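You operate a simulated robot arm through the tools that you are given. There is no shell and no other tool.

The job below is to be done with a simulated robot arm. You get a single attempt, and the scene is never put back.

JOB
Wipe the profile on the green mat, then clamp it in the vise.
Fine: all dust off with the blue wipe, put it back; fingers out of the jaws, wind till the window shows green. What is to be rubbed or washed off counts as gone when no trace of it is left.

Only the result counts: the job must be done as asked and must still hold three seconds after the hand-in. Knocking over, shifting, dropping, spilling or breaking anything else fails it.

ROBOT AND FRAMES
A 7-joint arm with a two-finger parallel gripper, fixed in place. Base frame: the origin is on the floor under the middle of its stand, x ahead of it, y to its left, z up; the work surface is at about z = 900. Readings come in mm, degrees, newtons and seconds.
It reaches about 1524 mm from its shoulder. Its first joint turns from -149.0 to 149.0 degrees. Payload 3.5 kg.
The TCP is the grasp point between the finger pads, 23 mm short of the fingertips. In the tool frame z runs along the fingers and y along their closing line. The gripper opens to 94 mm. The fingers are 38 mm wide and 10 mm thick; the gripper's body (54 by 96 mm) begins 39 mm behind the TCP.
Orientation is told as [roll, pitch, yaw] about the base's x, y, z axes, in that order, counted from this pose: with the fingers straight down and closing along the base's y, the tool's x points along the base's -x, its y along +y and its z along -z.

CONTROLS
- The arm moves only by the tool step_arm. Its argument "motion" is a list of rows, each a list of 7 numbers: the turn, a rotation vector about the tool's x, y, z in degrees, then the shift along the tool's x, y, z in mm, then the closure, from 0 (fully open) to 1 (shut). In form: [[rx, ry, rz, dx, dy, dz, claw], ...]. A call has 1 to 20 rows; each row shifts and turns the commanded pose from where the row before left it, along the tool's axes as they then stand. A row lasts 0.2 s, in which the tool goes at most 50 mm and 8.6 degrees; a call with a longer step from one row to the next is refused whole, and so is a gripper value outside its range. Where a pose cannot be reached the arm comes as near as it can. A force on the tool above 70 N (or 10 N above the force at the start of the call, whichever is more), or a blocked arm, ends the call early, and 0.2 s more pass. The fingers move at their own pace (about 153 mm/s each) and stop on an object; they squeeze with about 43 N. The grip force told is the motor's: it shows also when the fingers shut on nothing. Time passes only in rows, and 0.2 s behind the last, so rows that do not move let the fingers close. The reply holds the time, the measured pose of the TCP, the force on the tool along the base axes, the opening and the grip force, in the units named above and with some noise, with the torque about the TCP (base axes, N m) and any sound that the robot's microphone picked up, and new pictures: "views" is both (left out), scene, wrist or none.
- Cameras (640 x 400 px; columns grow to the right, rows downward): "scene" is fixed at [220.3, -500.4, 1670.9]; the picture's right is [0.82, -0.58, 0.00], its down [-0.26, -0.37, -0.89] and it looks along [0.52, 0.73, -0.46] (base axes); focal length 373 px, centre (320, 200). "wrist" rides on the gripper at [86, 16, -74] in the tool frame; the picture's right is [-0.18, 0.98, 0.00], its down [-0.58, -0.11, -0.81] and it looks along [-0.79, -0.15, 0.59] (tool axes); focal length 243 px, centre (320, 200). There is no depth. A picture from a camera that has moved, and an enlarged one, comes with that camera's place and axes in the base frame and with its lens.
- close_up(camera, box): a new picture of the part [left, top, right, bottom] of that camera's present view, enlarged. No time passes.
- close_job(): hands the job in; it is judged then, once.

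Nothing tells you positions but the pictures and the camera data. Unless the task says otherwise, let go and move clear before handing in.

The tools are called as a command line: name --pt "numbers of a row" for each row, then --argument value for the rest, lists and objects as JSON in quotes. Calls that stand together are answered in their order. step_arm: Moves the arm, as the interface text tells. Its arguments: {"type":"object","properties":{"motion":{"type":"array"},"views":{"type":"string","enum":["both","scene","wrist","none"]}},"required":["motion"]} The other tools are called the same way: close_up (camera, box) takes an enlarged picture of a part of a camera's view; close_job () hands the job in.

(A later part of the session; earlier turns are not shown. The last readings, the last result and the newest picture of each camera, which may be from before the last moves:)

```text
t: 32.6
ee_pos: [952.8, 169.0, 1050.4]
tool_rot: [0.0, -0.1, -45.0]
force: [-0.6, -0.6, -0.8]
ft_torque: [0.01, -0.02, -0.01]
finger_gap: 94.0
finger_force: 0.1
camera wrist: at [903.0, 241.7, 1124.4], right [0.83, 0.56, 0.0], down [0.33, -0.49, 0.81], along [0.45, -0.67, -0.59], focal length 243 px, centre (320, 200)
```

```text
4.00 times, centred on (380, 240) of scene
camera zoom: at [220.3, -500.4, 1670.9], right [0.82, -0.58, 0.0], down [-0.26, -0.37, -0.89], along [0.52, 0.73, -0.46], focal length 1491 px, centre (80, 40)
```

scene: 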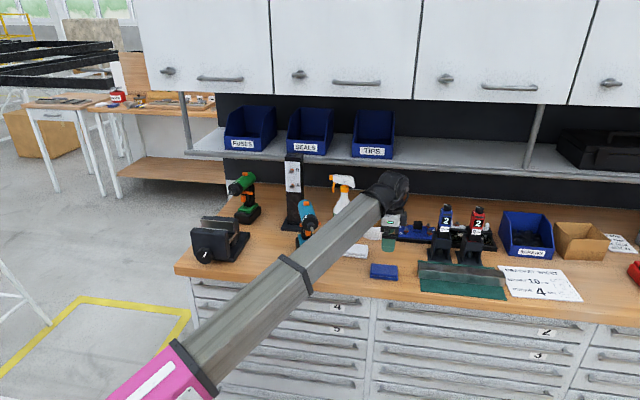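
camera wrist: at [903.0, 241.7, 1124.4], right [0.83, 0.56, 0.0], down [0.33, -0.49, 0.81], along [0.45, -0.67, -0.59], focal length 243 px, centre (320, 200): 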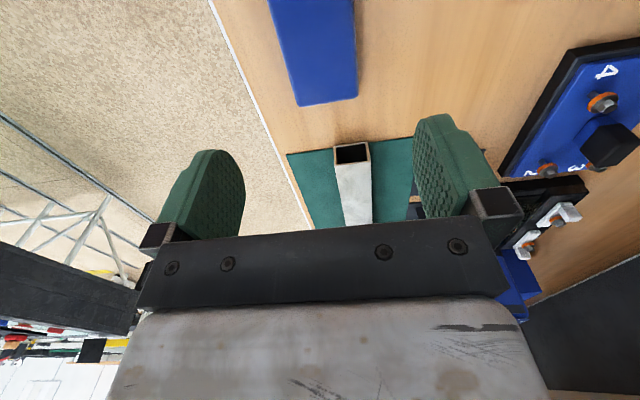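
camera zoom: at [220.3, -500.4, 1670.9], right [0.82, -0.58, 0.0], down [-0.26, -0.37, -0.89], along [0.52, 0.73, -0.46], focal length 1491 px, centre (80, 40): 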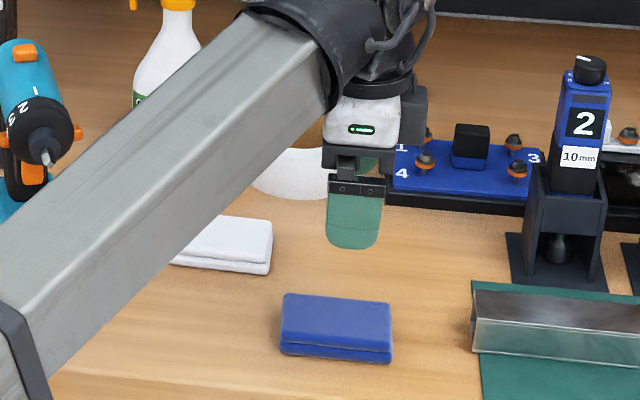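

The wipe is back in place within a couple of mm. Before picking up the profile I'll fly high over to the vise to measure its jaws, floor, window and knob.

step_arm --pt "0 0 0 0 0 -50 0" --pt "0 0 0 0 0 -50 0" --pt "0 0 0 0 0 -50 0" --pt "0 0 0 45 0 0 0" --pt "0 0 0 45 0 0 0" --pt "0 0 0 45 0 0 0" --pt "0 0 0 45 0 0 0" --pt "0 0 0 45 0 0 0" --pt "0 0 0 45 0 0 0" --pt "0 0 0 45 0 0 0" --pt "0 0 0 45 0 0 0" --pt "0 0 0 45 0 0 0" --pt "0 0 0 45 0 0 0" --pt "0 0 0 45 0 0 0" --pt "0 0 0 45 0 0 0" --pt "0 0 0 45 0 0 0" --pt "0 0 0 35 0 0 0" --pt "0 0 0 0 0 0 0" --views "both"

```text
t: 36.4
ee_pos: [528.9, 620.1, 1158.7]
tool_rot: [0.5, -0.1, -45.0]
force: [0.5, 0.0, 0.0]
ft_torque: [-0.05, -0.01, -0.01]
finger_gap: 94.1
finger_force: 0.1
out of reach, approached as far as the arm can: row 8, 9, 10, 11, 12, 13, 14, 16
camera wrist: at [477.8, 691.9, 1232.9], right [0.83, 0.56, 0.01], down [0.33, -0.49, 0.81], along [0.46, -0.66, -0.59], focal length 243 px, centre (320, 200)
```

scene: 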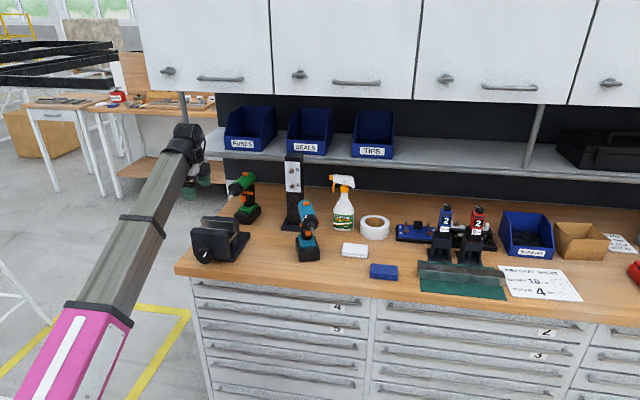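
wrist: 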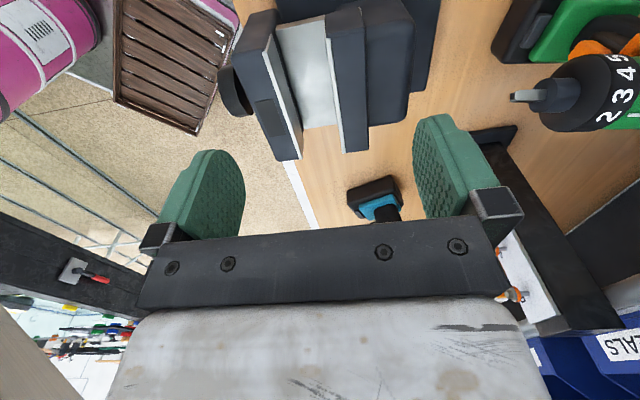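

close_up --camera "wrist" --box '[200, 0, 440, 180]'

close_up --camera "scene" --box '[175, 200, 265, 270]'

```text
2.22 times, centred on (320, 90) of wrist
camera zoom: at [477.8, 691.9, 1232.9], right [0.83, 0.56, 0.01], down [0.33, -0.49, 0.81], along [0.46, -0.66, -0.59], focal length 539 px, centre (320, 444)
```

zoom: 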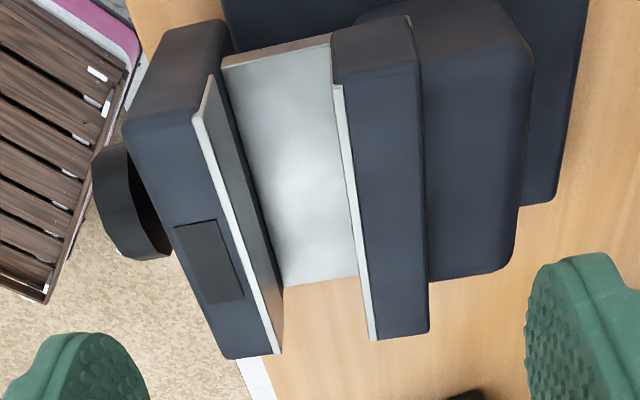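

```text
5.71 times, centred on (220, 235) of scene
camera zoom: at [220.3, -500.4, 1670.9], right [0.82, -0.58, 0.0], down [-0.26, -0.37, -0.89], along [0.52, 0.73, -0.46], focal length 2130 px, centre (891, 0)
```

zoom: 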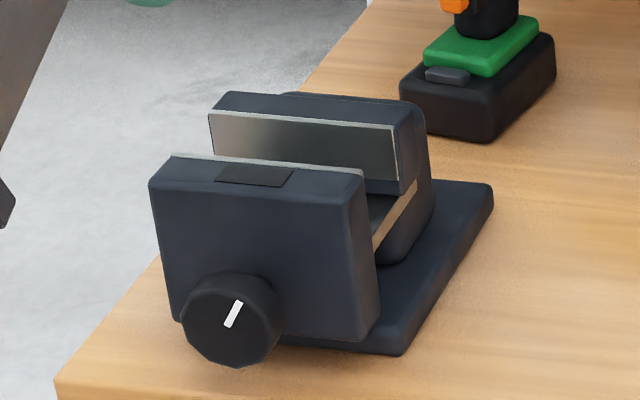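

The vise jaws run along the bench, with tops at about z = 1030, floor at about 977 and a gap of about 46 mm from e2 ≈ 774 to 820. The knob is in front at roughly z = 957, and the profile (40 mm) fits between the jaws. I'll pull back toward the bench front and test reach on that corridor, which also avoids the tall drill.

step_arm --pt "0 0 0 0 -30 10 0" --pt "0 0 0 0 -30 10 0" --pt "0 0 0 0 -30 10 0" --pt "0 0 0 0 -20 0 0" --pt "0 0 0 0 0 0 0" --views "both"

close_up --camera "wrist" --box '[260, 0, 520, 200]'

```text
t: 37.6
ee_pos: [458.5, 547.9, 1110.9]
tool_rot: [0.6, 0.0, -44.9]
force: [0.0, -0.2, 0.9]
ft_torque: [0.04, -0.01, 0.01]
finger_gap: 93.9
finger_force: 0.1
out of reach, approached as far as the arm can: row 1, 3, 4
camera wrist: at [407.4, 618.6, 1185.8], right [0.83, 0.56, 0.01], down [0.33, -0.49, 0.81], along [0.46, -0.66, -0.59], focal length 243 px, centre (320, 200)
```

scene: 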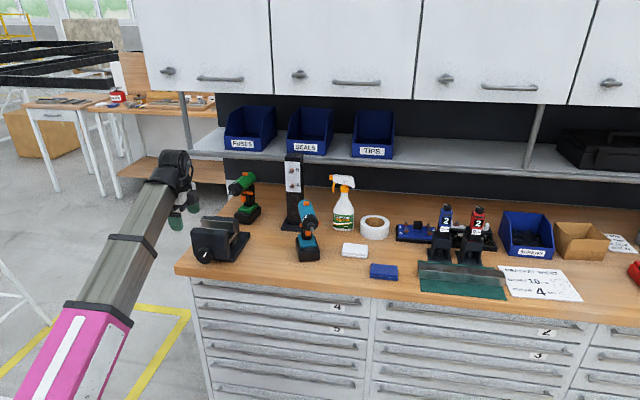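
wrist: 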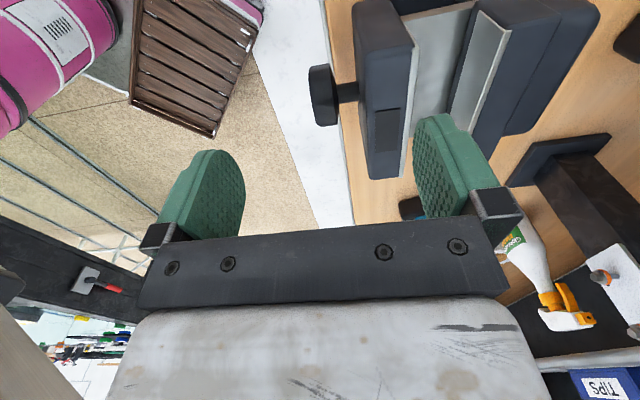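

```text
2.00 times, centred on (390, 100) of wrist
camera zoom: at [407.4, 618.6, 1185.8], right [0.83, 0.56, 0.01], down [0.33, -0.49, 0.81], along [0.46, -0.66, -0.59], focal length 485 px, centre (180, 400)
```

zoom: 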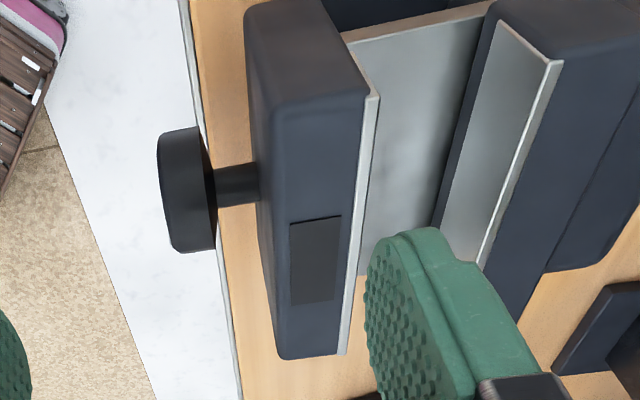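

I can see the knob on its shaft in front of the bench edge, and the window is still dark. I'll check the drill near my path before carrying anything past it.

close_up --camera "scene" --box '[260, 140, 360, 280]'

close_up --camera "scene" --box '[130, 140, 280, 280]'

```text
2.86 times, centred on (310, 210) of scene
camera zoom: at [220.3, -500.4, 1670.9], right [0.82, -0.58, 0.0], down [-0.26, -0.37, -0.89], along [0.52, 0.73, -0.46], focal length 1065 px, centre (349, 171)
```

zoom: 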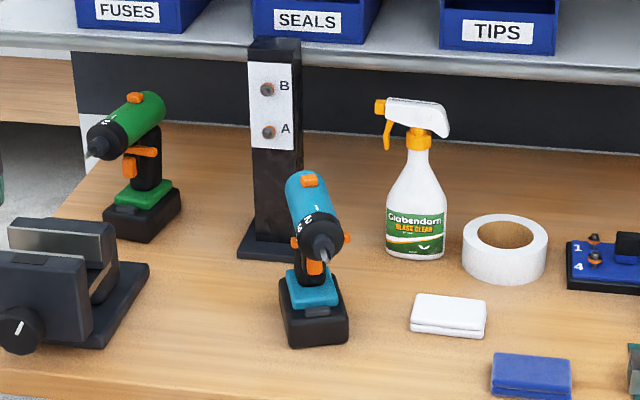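

```text
2.86 times, centred on (205, 210) of scene
camera zoom: at [220.3, -500.4, 1670.9], right [0.82, -0.58, 0.0], down [-0.26, -0.37, -0.89], along [0.52, 0.73, -0.46], focal length 1065 px, centre (649, 171)
```

zoom: 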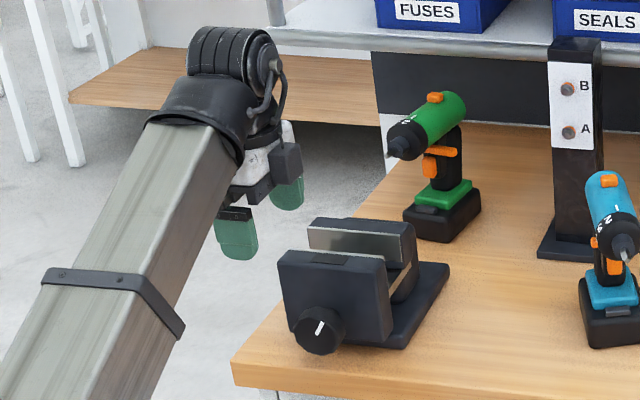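

The drill stands around e1 ≈ 300, so I'll travel along the front at about e2 = 670. I'm testing the first part of that corridor now.

step_arm --pt "0 0 0 -35 -8 0 0" --pt "0 0 0 -40 -8 0 0" --pt "0 0 0 -40 -8 0 0" --pt "0 0 0 -40 -8 0 0" --pt "0 0 0 -40 -8 0 0" --pt "0 0 0 0 0 0 0" --views "none"

```text
t: 39.0
ee_pos: [568.4, 385.2, 1102.8]
tool_rot: [0.6, -0.1, -45.0]
force: [-0.5, -1.1, 0.1]
ft_torque: [0.0, -0.01, 0.01]
finger_gap: 94.0
finger_force: 0.0
out of reach, approached as far as the arm can: row 1, 2
```

step_arm --pt "0.42 -0.42 0 -43 0 0 0" --pt "0 0 0 -43 0 0 0" --pt "0 0 0 -43 0 0 0" --pt "0 0 0 -43 0 0 0" --pt "0 0 0 -43 0 0 0" --pt "0 0 0 -43 0 0 0" --pt "0 0 0 -43 0 0 0" --pt "0 0 0 -43 0 0 0" --pt "0 0 0 -43 0 0 0" --pt "0 0 0 -43 0 0 0" --pt "0 0 0 -28.5 27 0 0" --pt "0 0 0 -28.5 27 0 0" --pt "0 0 0 -28.5 27 0 0" --pt "0 0 0 -28 27 0 0" --pt "0 0 0 -28 27 0 0" --pt "0 0 0 0 0 0 0" --views "both"

```text
t: 42.4
ee_pos: [1070.1, 72.3, 1107.9]
tool_rot: [-0.4, -0.4, -45.0]
force: [0.4, -0.1, -0.9]
ft_torque: [0.03, -0.02, 0.0]
finger_gap: 94.0
finger_force: 0.1
camera wrist: at [1020.0, 144.8, 1182.2], right [0.83, 0.56, -0.01], down [0.33, -0.48, 0.81], along [0.46, -0.67, -0.58], focal length 243 px, centre (320, 200)
```

scene: 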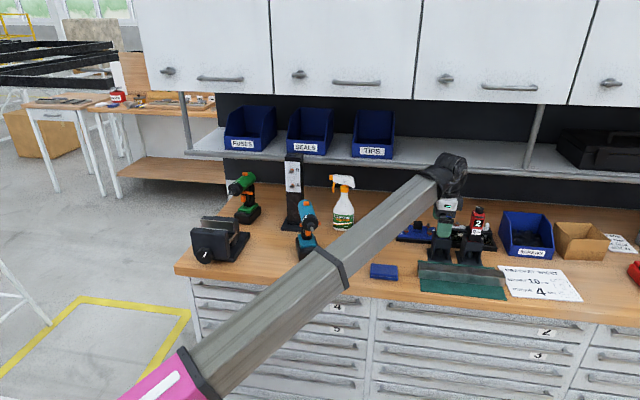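
wrist: 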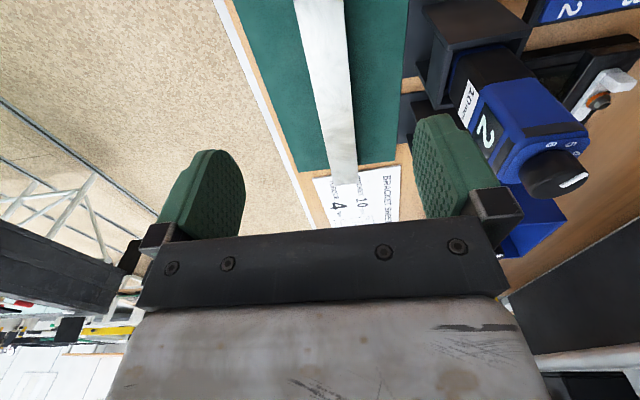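

close_up --camera "wrist" --box '[260, 0, 420, 200]'

close_up --camera "scene" --box '[415, 250, 515, 300]'

```text
2.00 times, centred on (340, 100) of wrist
camera zoom: at [1020.0, 144.8, 1182.2], right [0.83, 0.56, -0.01], down [0.33, -0.48, 0.81], along [0.46, -0.67, -0.58], focal length 485 px, centre (280, 400)
```

zoom: 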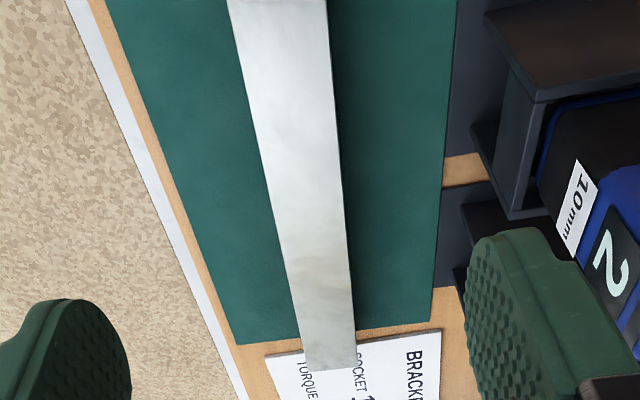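

```text
6.40 times, centred on (465, 275) of scene
camera zoom: at [220.3, -500.4, 1670.9], right [0.82, -0.58, 0.0], down [-0.26, -0.37, -0.89], along [0.52, 0.73, -0.46], focal length 2386 px, centre (-608, -280)
```

zoom: 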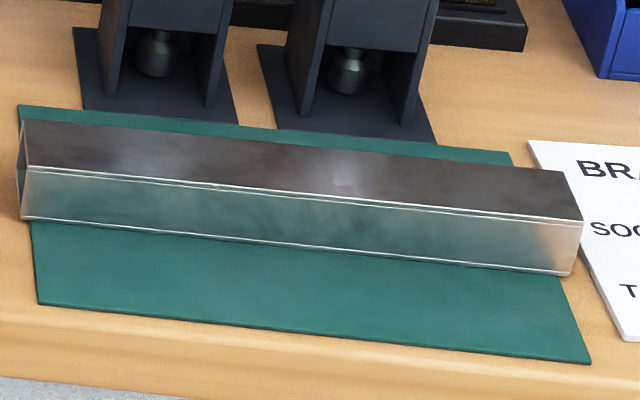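

The profile is uniformly clean. I'll take out the small tilt, line up over its left part (90 mm from its centre) and go down.

step_arm --pt "-0.42 0.42 0 4.5 0.8 0 0" --pt "0 0 0 0 0 45 0" --pt "0 0 0 0 0 45 0" --pt "0 0 0 0 0 40 0" --pt "0 0 0 0 0 0 0" --views "wrist"

```text
t: 43.6
ee_pos: [1067.7, 77.5, 977.5]
tool_rot: [0.0, -0.1, -45.1]
force: [-0.2, -0.9, -0.1]
ft_torque: [-0.03, 0.0, 0.0]
finger_gap: 94.1
finger_force: 0.2
camera wrist: at [1016.6, 149.7, 1053.0], right [0.83, 0.56, 0.0], down [0.33, -0.49, 0.81], along [0.46, -0.67, -0.59], focal length 243 px, centre (320, 200)
```

wrist: 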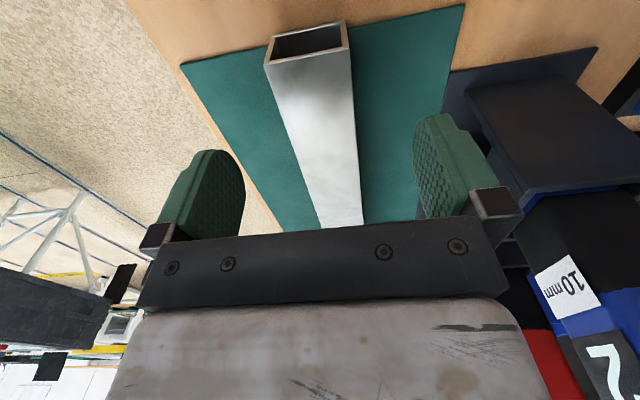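

Aligned within 1 mm, so I'll lower until the fingertips are just above the mat and close on the profile.

step_arm --pt "0 0 0 0 -1 25 0" --pt "0 0 0 0 0 18 0" --pt "0 0 0 0 0 6 0" --pt "0 0 0 0 0 0 0" --pt "0 0 0 0 0 0 1" --pt "0 0 0 0 0 0 1" --pt "0 0 0 0 0 0 1" --pt "0 0 0 0 0 0 1" --views "both"

```text
t: 45.4
ee_pos: [1064.8, 77.1, 928.7]
tool_rot: [0.0, 0.0, -45.0]
force: [2.1, 2.0, 2.7]
ft_torque: [-0.08, -0.13, 0.45]
finger_gap: 39.8
finger_force: 42.7
camera wrist: at [1015.7, 148.8, 1003.9], right [0.83, 0.56, 0.0], down [0.33, -0.49, 0.81], along [0.46, -0.67, -0.59], focal length 243 px, centre (320, 200)
```

scene: 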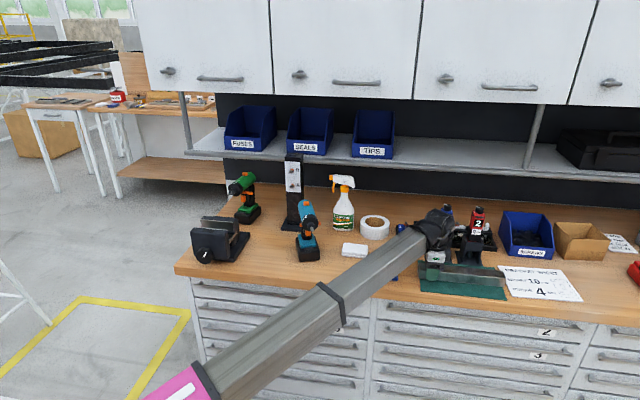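
wrist: 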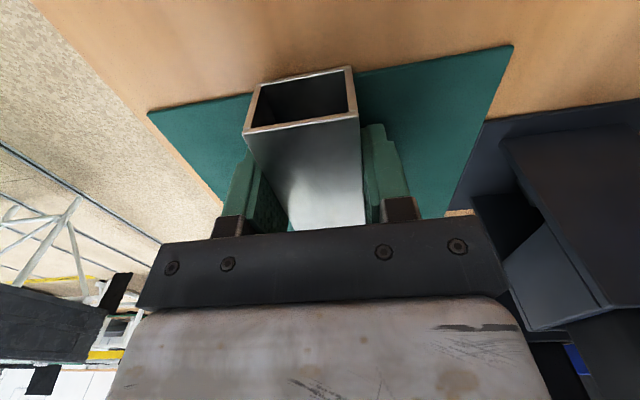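

The profile is gripped (39.8 mm). I'll lift slowly and check for sag.

step_arm --pt "0 0 0 0 0 -10 1" --pt "0 0 0 0 0 -15 1" --pt "0 0 0 0 0 -25 1" --pt "0 0 0 0 0 0 1" --views "both"

close_up --camera "scene" --box '[390, 200, 530, 310]'

```text
t: 46.4
ee_pos: [1065.0, 76.8, 977.3]
tool_rot: [-0.1, 0.0, -45.0]
force: [-0.9, 0.5, -3.0]
ft_torque: [0.18, 0.19, 0.02]
finger_gap: 39.7
finger_force: 43.2
camera wrist: at [1015.9, 148.8, 1053.1], right [0.83, 0.56, 0.0], down [0.33, -0.49, 0.81], along [0.45, -0.67, -0.59], focal length 243 px, centre (320, 200)
```

scene: 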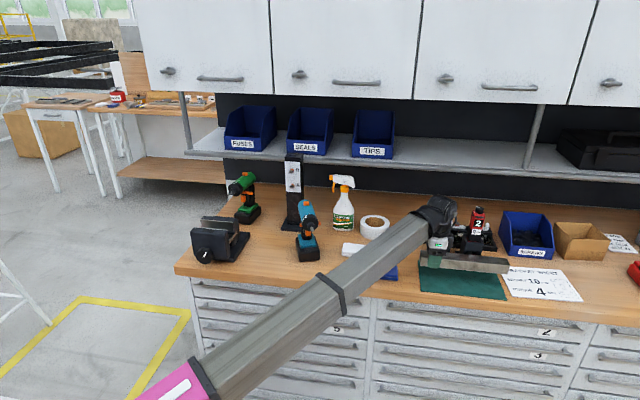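
wrist: 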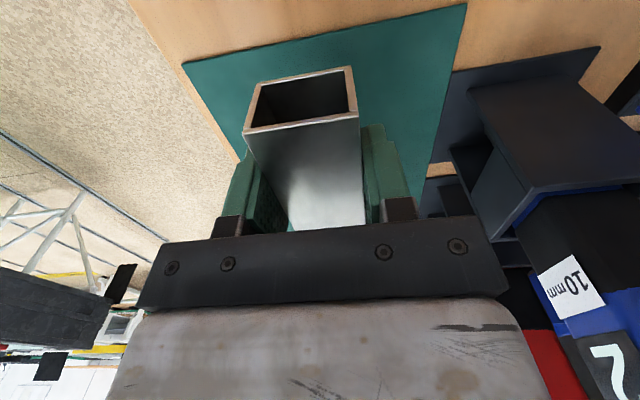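

```text
3.64 times, centred on (460, 255) of scene
camera zoom: at [220.3, -500.4, 1670.9], right [0.82, -0.58, 0.0], down [-0.26, -0.37, -0.89], along [0.52, 0.73, -0.46], focal length 1356 px, centre (-189, 0)
```

zoom: 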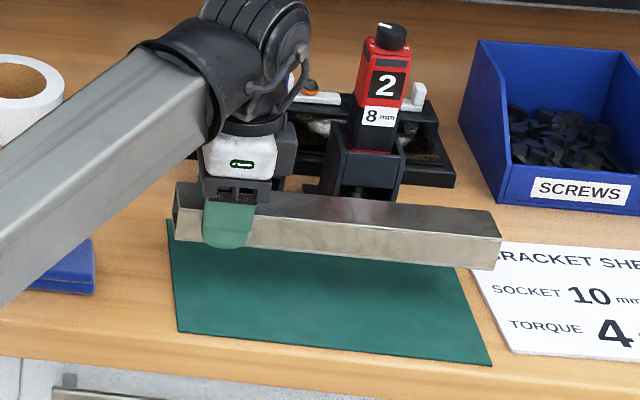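

There is no sag and the load is about 0.3 kg. I'll lift to z ≈ 1080 and carry it along the front corridor, past the drill, toward the vise.

step_arm --pt "0 0 0 0 0 -40 1" --pt "0 0 0 0 0 -45 1" --pt "0 0 0 0 0 -18 1" --pt "0 0 0 30 -34 0 1" --pt "0 0 0 30 -34 0 1" --pt "0 0 0 30 -34 0 1" --pt "0 0 0 30 -34 0 1" --pt "0 0 0 40 0 0 1" --pt "0 0 0 40 0 0 1" --pt "0 0 0 40 0 0 1" --pt "0 0 0 40 0 0 1" --pt "0 0 0 40 0 0 1" --pt "0 0 0 40 0 0 1" --pt "0 0 0 0 0 0 1" --views "both"

```text
t: 49.4
ee_pos: [714.1, 236.9, 1082.1]
tool_rot: [0.0, 0.0, -45.0]
force: [-0.1, -0.8, -2.7]
ft_torque: [0.13, 0.2, 0.03]
finger_gap: 39.6
finger_force: 42.5
camera wrist: at [664.2, 309.1, 1156.5], right [0.83, 0.56, 0.0], down [0.33, -0.49, 0.81], along [0.46, -0.67, -0.59], focal length 243 px, centre (320, 200)
```

scene: 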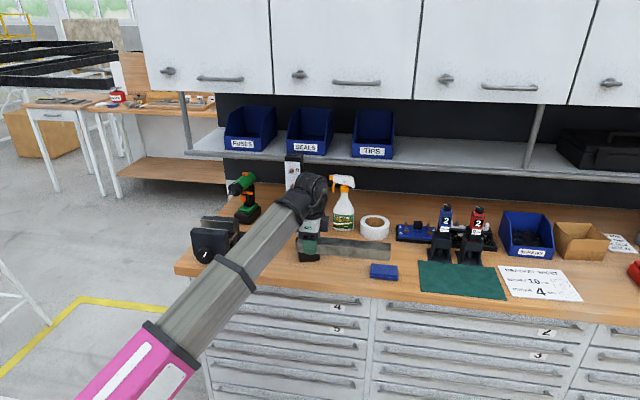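
wrist: 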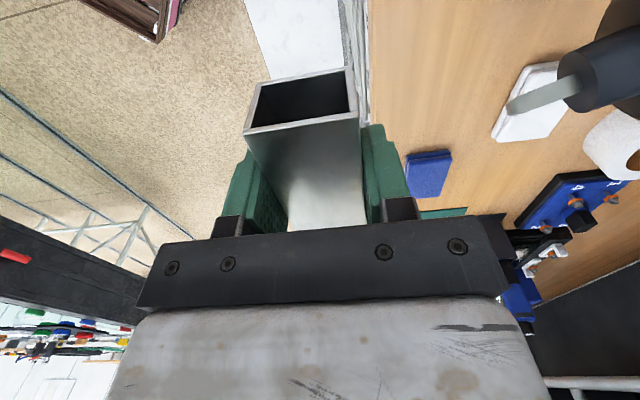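

I'm passing the drill with about 40 mm to spare, so I'll continue toward the vise.

step_arm --pt "0 0 0 45 0 0 1" --pt "0 0 0 45 0 0 1" --pt "0 0 0 45 0 0 1" --pt "0 0 0 45 0 0 1" --pt "0 0 0 45 2 0 1" --pt "0 0 0 45 5 0 1" --pt "0 0 0 45 5 0 1" --pt "0 0 0 45 5 0 1" --pt "0 0 0 0 0 0 1" --views "both"

```text
t: 51.4
ee_pos: [471.8, 502.2, 1081.5]
tool_rot: [0.0, 0.0, -45.2]
force: [0.5, -0.6, -2.7]
ft_torque: [0.18, 0.19, 0.01]
finger_gap: 39.7
finger_force: 43.0
camera wrist: at [421.7, 574.0, 1155.6], right [0.83, 0.56, 0.0], down [0.33, -0.49, 0.81], along [0.45, -0.67, -0.59], focal length 243 px, centre (320, 200)
```

scene: 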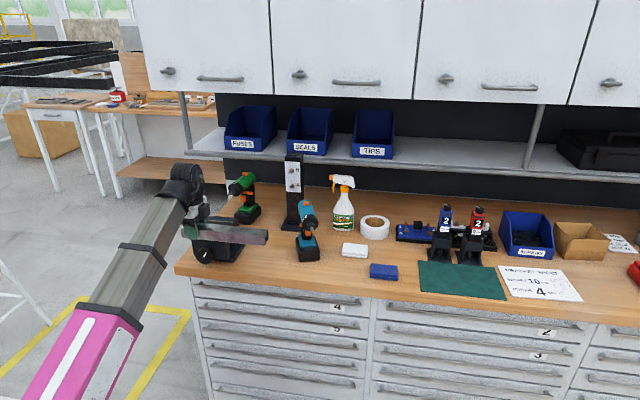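
wrist: 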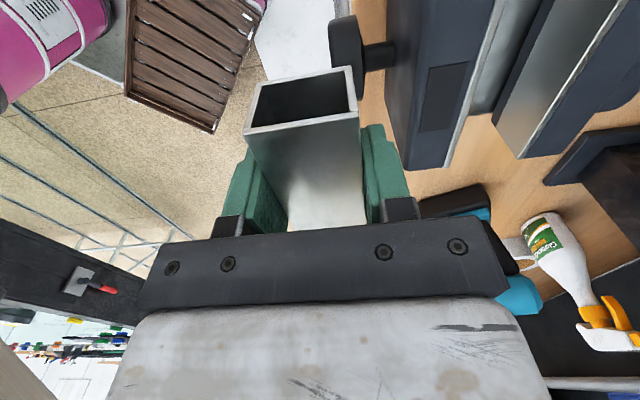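

I'll move further left to line the profile up with the jaws, then re-measure the jaws from there.

step_arm --pt "0 0 0 45 0 0 1" --pt "0 0 0 45 0 0 1" --pt "0 0 0 0 0 0 1" --views "both"

close_up --camera "wrist" --box '[320, 0, 560, 200]'

close_up --camera "scene" --box '[150, 150, 290, 280]'

```text
t: 52.2
ee_pos: [406.4, 567.9, 1079.9]
tool_rot: [0.0, 0.1, -45.1]
force: [-0.7, 0.1, -2.5]
ft_torque: [0.18, 0.2, 0.0]
finger_gap: 39.9
finger_force: 42.9
camera wrist: at [356.7, 639.1, 1155.1], right [0.83, 0.56, 0.0], down [0.33, -0.49, 0.81], along [0.45, -0.67, -0.59], focal length 243 px, centre (320, 200)
```

scene: 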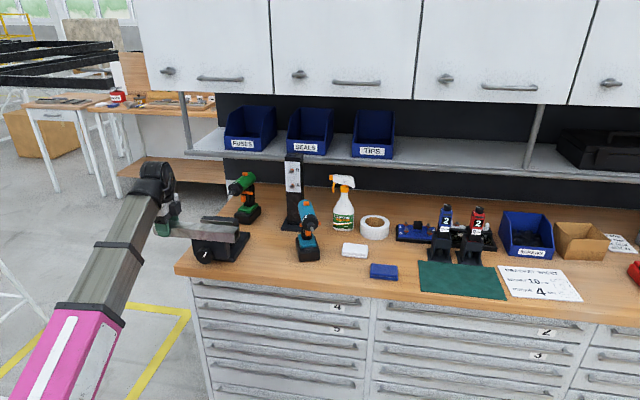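
wrist: 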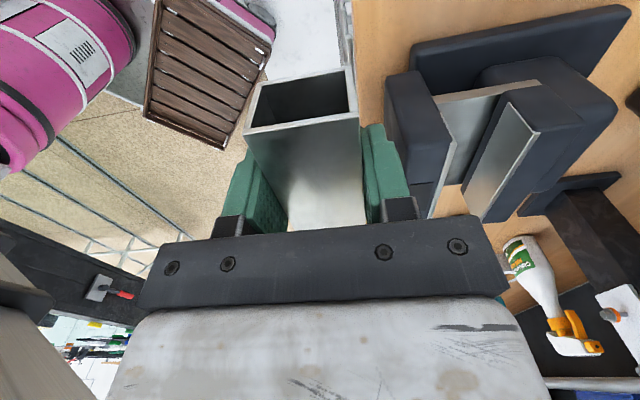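

```text
2.00 times, centred on (440, 100) of wrist
camera zoom: at [356.7, 639.1, 1155.1], right [0.83, 0.56, 0.0], down [0.33, -0.49, 0.81], along [0.45, -0.67, -0.59], focal length 485 px, centre (80, 400)
```

zoom: 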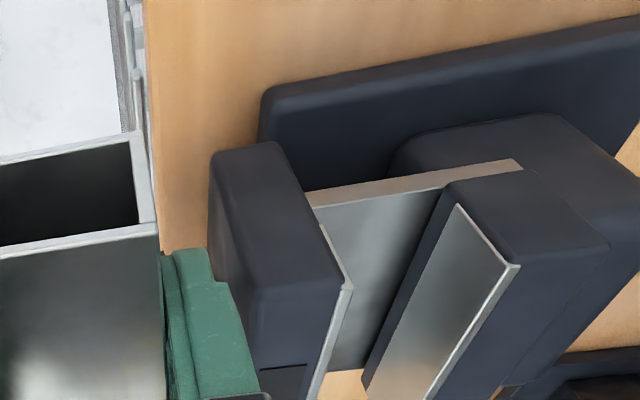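

```text
3.08 times, centred on (220, 215) of scene
camera zoom: at [220.3, -500.4, 1670.9], right [0.82, -0.58, 0.0], down [-0.26, -0.37, -0.89], along [0.52, 0.73, -0.46], focal length 1147 px, centre (628, 154)
```

zoom: 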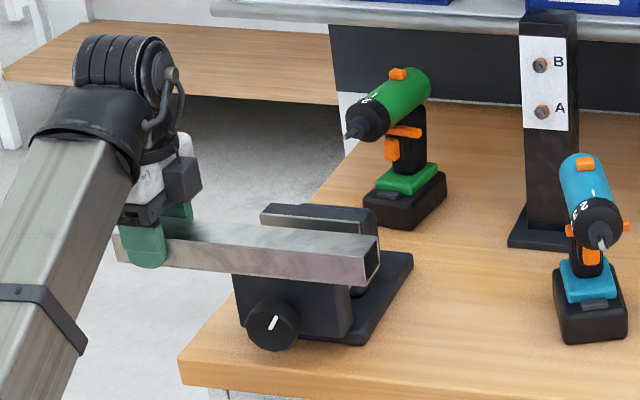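

The jaws span e2 ≈ 772 to 821 with tops at z ≈ 1030, so the jaw centre is at e2 ≈ 796.5. The profile bottom is at about 1054, so I'll slide it over the gap and check.

step_arm --pt "0 0 0 0 36 0 1" --pt "0 0 0 0 36 0 1" --pt "0 0 0 0 35.6 0 1" --pt "0 0 0 0 0 0 1" --views "both"

close_up --camera "wrist" --box '[200, 0, 440, 200]'

close_up --camera "scene" --box '[150, 170, 290, 280]'

```text
t: 53.2
ee_pos: [483.3, 641.2, 1080.8]
tool_rot: [0.0, 0.0, -45.0]
force: [0.5, -0.9, -3.7]
ft_torque: [0.19, 0.14, 0.0]
finger_gap: 39.8
finger_force: 43.2
camera wrist: at [433.7, 713.6, 1155.0], right [0.83, 0.56, 0.0], down [0.33, -0.49, 0.81], along [0.46, -0.67, -0.59], focal length 243 px, centre (320, 200)
```

scene: 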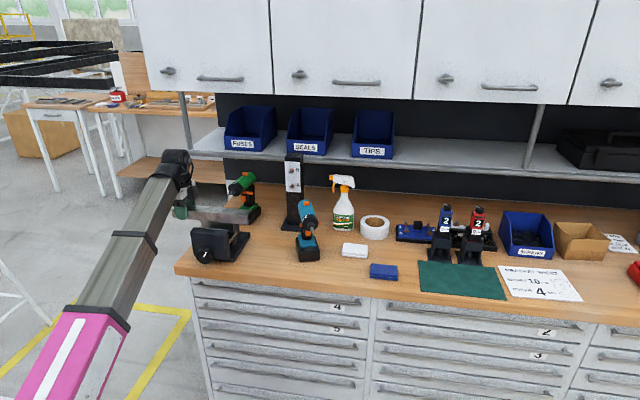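
wrist: 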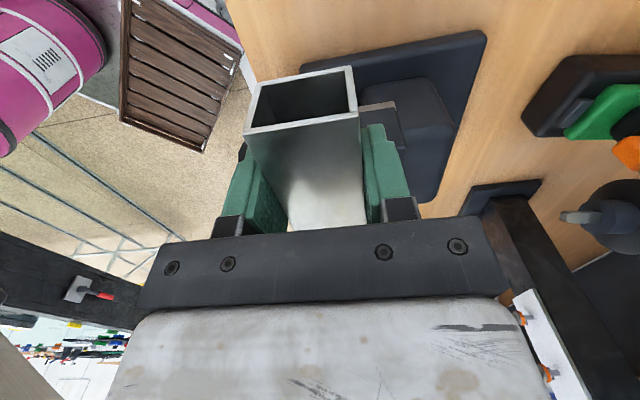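

```text
2.00 times, centred on (320, 100) of wrist
camera zoom: at [433.7, 713.6, 1155.0], right [0.83, 0.56, 0.0], down [0.33, -0.49, 0.81], along [0.46, -0.67, -0.59], focal length 485 px, centre (320, 400)
```

zoom: 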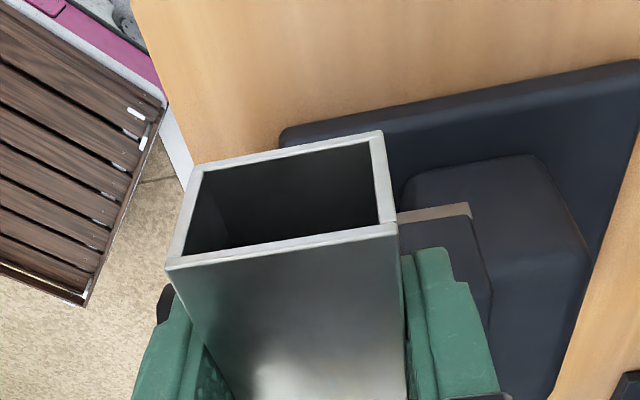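

```text
3.64 times, centred on (220, 225) of scene
camera zoom: at [220.3, -500.4, 1670.9], right [0.82, -0.58, 0.0], down [-0.26, -0.37, -0.89], along [0.52, 0.73, -0.46], focal length 1356 px, centre (684, 109)
```

zoom: 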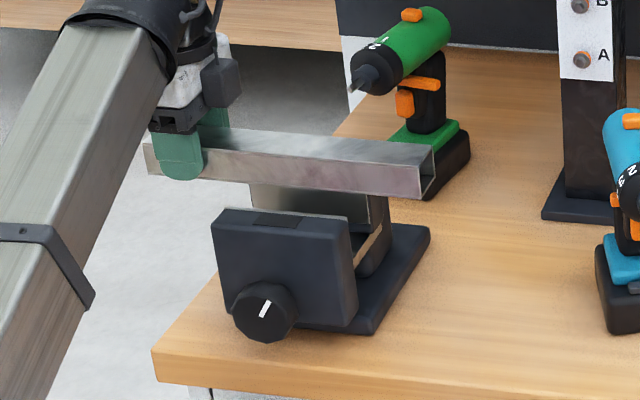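

step_arm --pt "0 0 0 2.5 1.2 10 1" --pt "0 0 0 0 0 10 1" --pt "0 0 0 0 0 5 1" --pt "0 0 0 0 0 0 1" --views "both"

close_up --camera "scene" --box '[170, 190, 270, 270]'

close_up --camera "wrist" --box '[200, 0, 440, 200]'

```text
t: 54.2
ee_pos: [484.1, 644.5, 1056.0]
tool_rot: [0.0, 0.1, -45.0]
force: [0.1, 0.2, -3.5]
ft_torque: [0.2, 0.18, 0.0]
finger_gap: 39.7
finger_force: 42.7
camera wrist: at [432.8, 716.4, 1131.0], right [0.83, 0.56, 0.0], down [0.33, -0.49, 0.81], along [0.46, -0.67, -0.59], focal length 243 px, centre (320, 200)
```

scene: 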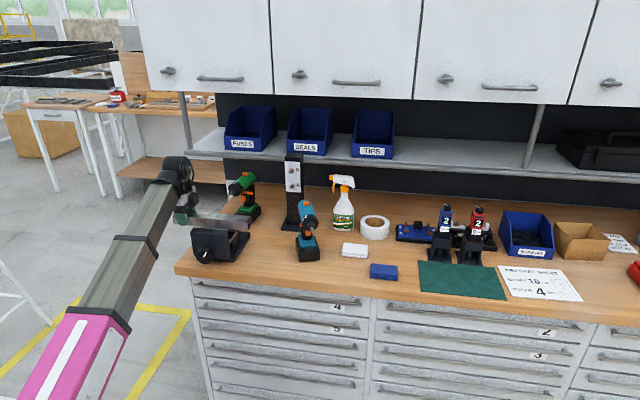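
wrist: 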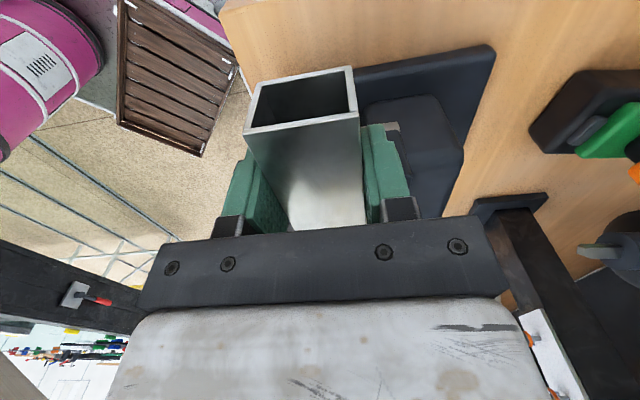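

```text
5.00 times, centred on (220, 230) of scene
camera zoom: at [220.3, -500.4, 1670.9], right [0.82, -0.58, 0.0], down [-0.26, -0.37, -0.89], along [0.52, 0.73, -0.46], focal length 1864 px, centre (820, 50)
```

zoom: 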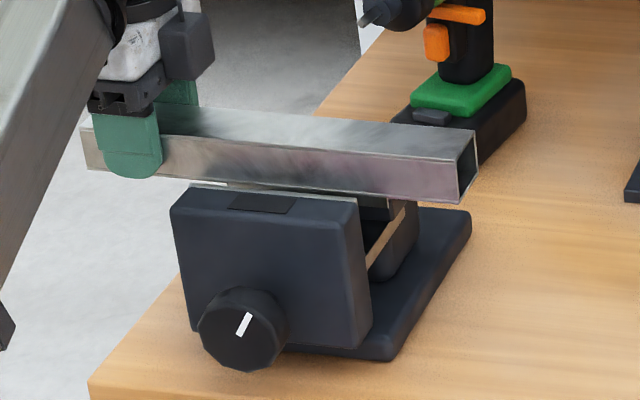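

```text
2.00 times, centred on (320, 100) of wrist
camera zoom: at [432.8, 716.4, 1131.0], right [0.83, 0.56, 0.0], down [0.33, -0.49, 0.81], along [0.46, -0.67, -0.59], focal length 485 px, centre (320, 400)
```

zoom: 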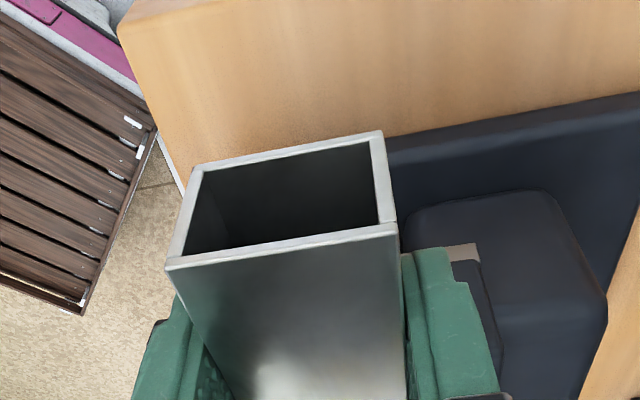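

The profile bottom is level with the jaw tops and lies between them. I'll lower it in small steps, watching for contact.

step_arm --pt "0 0 0 0 -1.2 4 1" --pt "0 0 0 0 0 4 1" --pt "0 0 0 0 0 0 1" --views "scene"

close_up --camera "scene" --box '[170, 190, 270, 270]'

```text
t: 55.0
ee_pos: [483.4, 643.5, 1048.4]
tool_rot: [-0.1, 0.0, -45.0]
force: [-0.8, 0.5, -2.8]
ft_torque: [0.14, 0.16, 0.01]
finger_gap: 39.9
finger_force: 42.7
```

scene: 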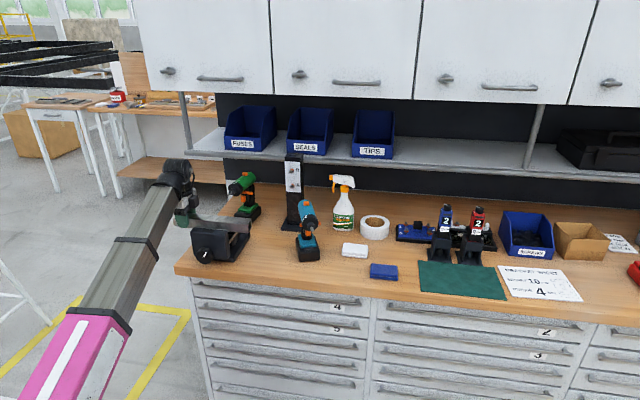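

```text
5.00 times, centred on (220, 230) of scene
camera zoom: at [220.3, -500.4, 1670.9], right [0.82, -0.58, 0.0], down [-0.26, -0.37, -0.89], along [0.52, 0.73, -0.46], focal length 1864 px, centre (820, 50)
```

zoom: 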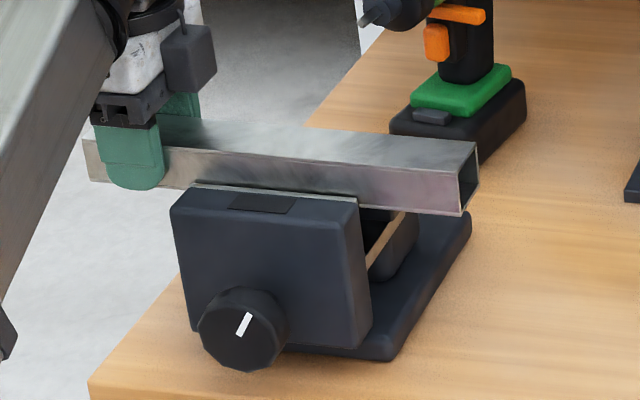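

It's entering the gap without contact, so I'll continue down.

step_arm --pt "0 0 0 0 0 6 1" --pt "0 0 0 0 0 6 1" --pt "0 0 0 0 0 6 1" --pt "0 0 0 0 0 6 1" --pt "0 0 0 0 0 0 1" --views "both"

close_up --camera "scene" --box '[170, 190, 270, 270]'

```text
t: 56.2
ee_pos: [482.3, 642.8, 1024.5]
tool_rot: [0.0, 0.0, -45.0]
force: [0.7, -0.3, -4.1]
ft_torque: [0.2, 0.16, 0.01]
finger_gap: 39.8
finger_force: 43.3
camera wrist: at [432.6, 715.2, 1099.7], right [0.83, 0.56, 0.0], down [0.33, -0.49, 0.81], along [0.46, -0.67, -0.59], focal length 243 px, centre (320, 200)
```

scene: 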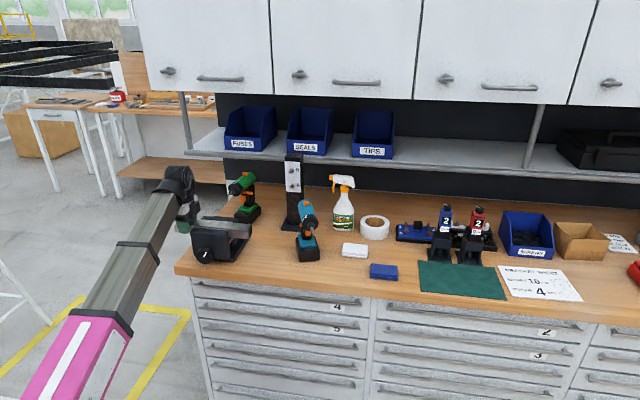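
wrist: 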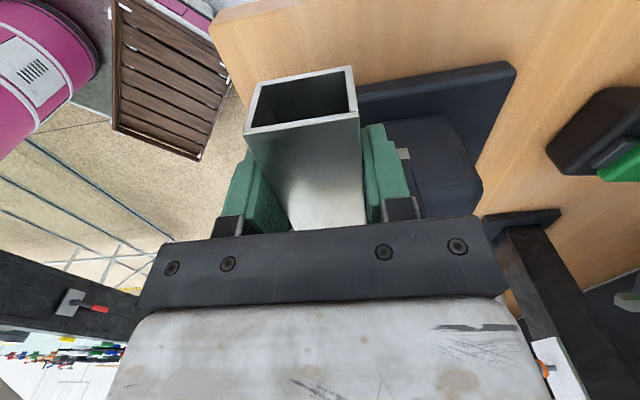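

```text
5.00 times, centred on (220, 230) of scene
camera zoom: at [220.3, -500.4, 1670.9], right [0.82, -0.58, 0.0], down [-0.26, -0.37, -0.89], along [0.52, 0.73, -0.46], focal length 1864 px, centre (820, 50)
```

zoom: 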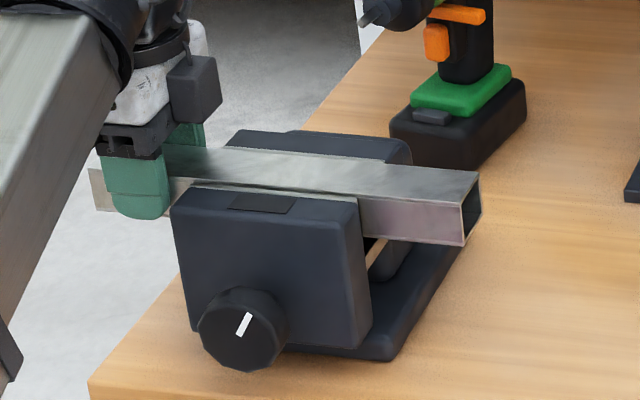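

step_arm --pt "0 0 0 0 0 4 1" --pt "0 0 0 0 0 4 1" --pt "0 0 0 0 0 3 1" --pt "0 0 0 0 0 2 1" --pt "0 0 0 0 0 0 1" --views "none"

```text
t: 57.4
ee_pos: [482.1, 642.6, 1011.1]
tool_rot: [0.0, 0.1, -45.0]
force: [-0.9, 0.3, -2.1]
ft_torque: [0.19, 0.17, -0.03]
finger_gap: 39.9
finger_force: 43.1
```

step_arm --pt "0 0 0 0 0 2 1" --pt "0 0 0 0 0 2 1" --pt "0 0 0 0 0 0 1" --views "none"

```text
t: 58.2
ee_pos: [482.5, 644.8, 1008.1]
tool_rot: [0.1, 0.0, -44.9]
force: [-0.1, -0.3, -2.7]
ft_torque: [0.19, 0.21, -0.02]
finger_gap: 39.8
finger_force: 42.8
```

step_arm --pt "0 0 0 0 0 2 1" --pt "0 0 0 0 0 2 1" --pt "0 0 0 0 0 0 1" --views "both"

close_up --camera "scene" --box '[170, 190, 270, 270]'

```text
t: 59.0
ee_pos: [482.2, 643.6, 1004.5]
tool_rot: [0.1, 0.0, -45.0]
force: [-0.2, 1.6, 25.3]
ft_torque: [-0.59, -0.53, 0.01]
finger_gap: 39.7
finger_force: 42.9
camera wrist: at [432.5, 716.5, 1079.0], right [0.83, 0.56, 0.0], down [0.33, -0.49, 0.81], along [0.46, -0.67, -0.59], focal length 243 px, centre (320, 200)
```

scene: 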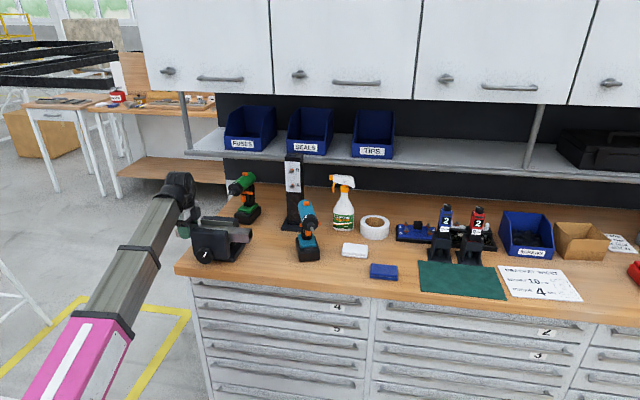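
wrist: 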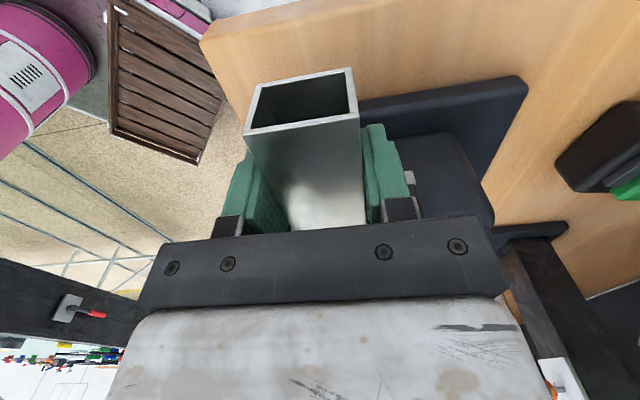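

```text
5.00 times, centred on (220, 230) of scene
camera zoom: at [220.3, -500.4, 1670.9], right [0.82, -0.58, 0.0], down [-0.26, -0.37, -0.89], along [0.52, 0.73, -0.46], focal length 1864 px, centre (820, 50)
```

zoom: 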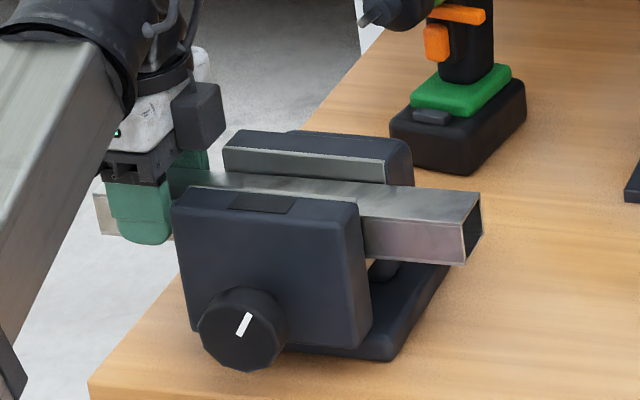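

The profile is seated on the vise floor (contact at z ≈ 1004.5). I'll ease the pressure, open, and lift straight out.

step_arm --pt "0 0 0 0 0 -1.2 1" --pt "0 0 0 0 0 0 1" --pt "0 0 0 0 0 0 0.6" --pt "0 0 0 0 0 0 0.3" --pt "0 0 0 0 0 0 0.3" --pt "0 0 0 0 0 -20 0.3" --pt "0 0 0 0 0 -40 0.3" --pt "0 0 0 0 0 -30 0.3" --pt "0 0 0 0 0 0 0.3" --views "both"

close_up --camera "scene" --box '[170, 190, 270, 270]'

close_up --camera "wrist" --box '[200, 0, 440, 220]'

```text
t: 61.0
ee_pos: [483.9, 643.1, 1095.6]
tool_rot: [0.0, 0.0, -44.9]
force: [0.4, -0.4, 0.4]
ft_torque: [-0.03, -0.01, 0.01]
finger_gap: 66.2
finger_force: 0.0
camera wrist: at [432.2, 715.6, 1169.9], right [0.83, 0.56, 0.0], down [0.33, -0.49, 0.81], along [0.46, -0.67, -0.59], focal length 243 px, centre (320, 200)
```

scene: 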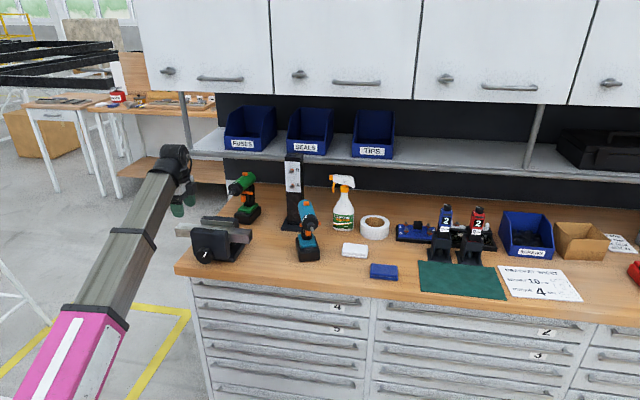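
wrist: 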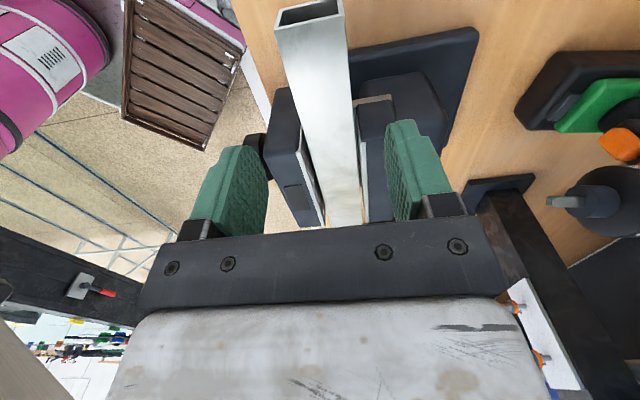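

```text
5.00 times, centred on (220, 230) of scene
camera zoom: at [220.3, -500.4, 1670.9], right [0.82, -0.58, 0.0], down [-0.26, -0.37, -0.89], along [0.52, 0.73, -0.46], focal length 1864 px, centre (820, 50)
```

zoom: 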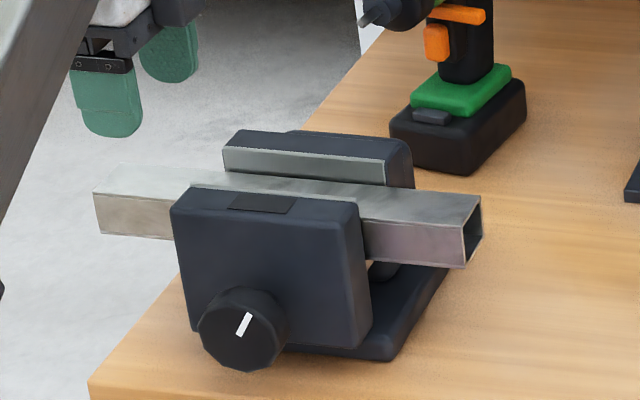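

```text
1.82 times, centred on (320, 110) of wrist
camera zoom: at [432.2, 715.6, 1169.9], right [0.83, 0.56, 0.0], down [0.33, -0.49, 0.81], along [0.46, -0.67, -0.59], focal length 441 px, centre (320, 364)
```

zoom: 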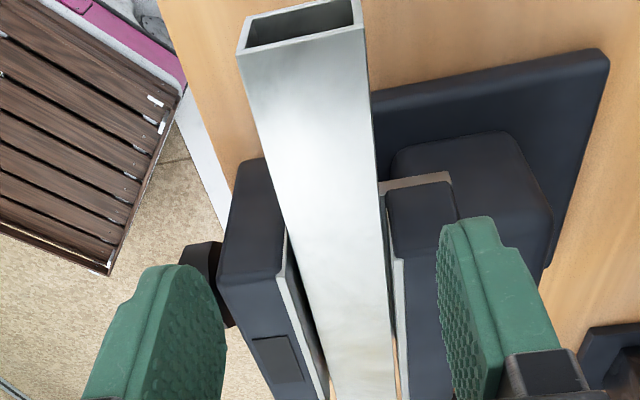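

The profile sits centred between the jaws with the fingers clear. Next I'll back off to the front of the bench and start tilting the tool to point horizontally at the knob.

step_arm --pt "0 0 0 0 -35 5 0.3" --pt "0 0 0 0 -40 10 0.3" --pt "0 0 0 0 -40 10 0.3" --pt "0 0 0 -20 -40 10 0.3" --pt "-8 0 0 -20 0 0 0.3" --pt "-8 0 0 -20 0 0 0.3" --pt "-8 0 0 -20 0 0 0.3" --pt "-8 0 0 0 0 0 0.3" --pt "0 0 0 0 0 0 0.3" --views "both"

```text
t: 63.0
ee_pos: [428.4, 477.2, 1059.5]
tool_rot: [32.1, 0.0, -44.9]
force: [-0.2, 0.1, -0.8]
ft_torque: [-0.01, -0.04, 0.01]
finger_gap: 65.6
finger_force: 0.2
camera wrist: at [350.4, 519.7, 1131.2], right [0.72, 0.46, 0.52], down [0.04, -0.78, 0.63], along [0.69, -0.43, -0.58], focal length 243 px, centre (320, 200)
```

scene: 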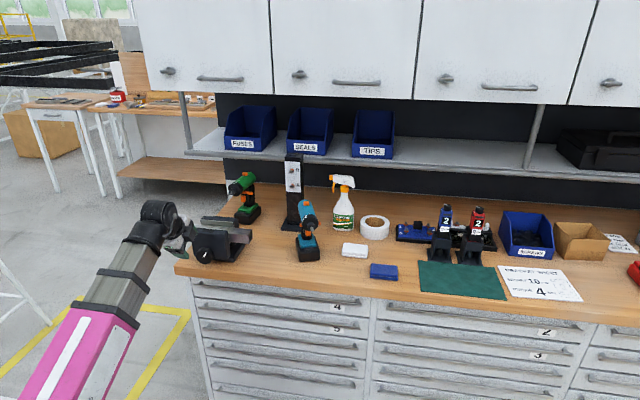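
wrist: 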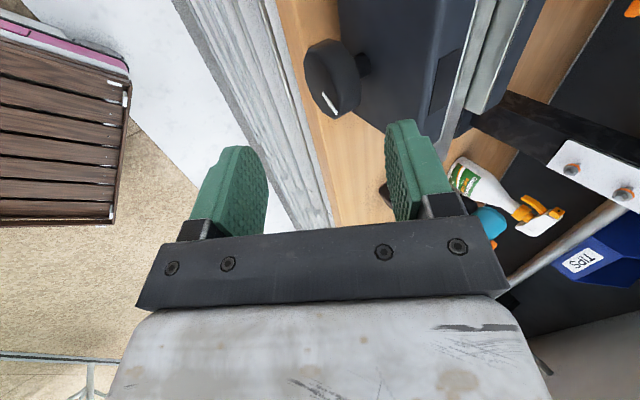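

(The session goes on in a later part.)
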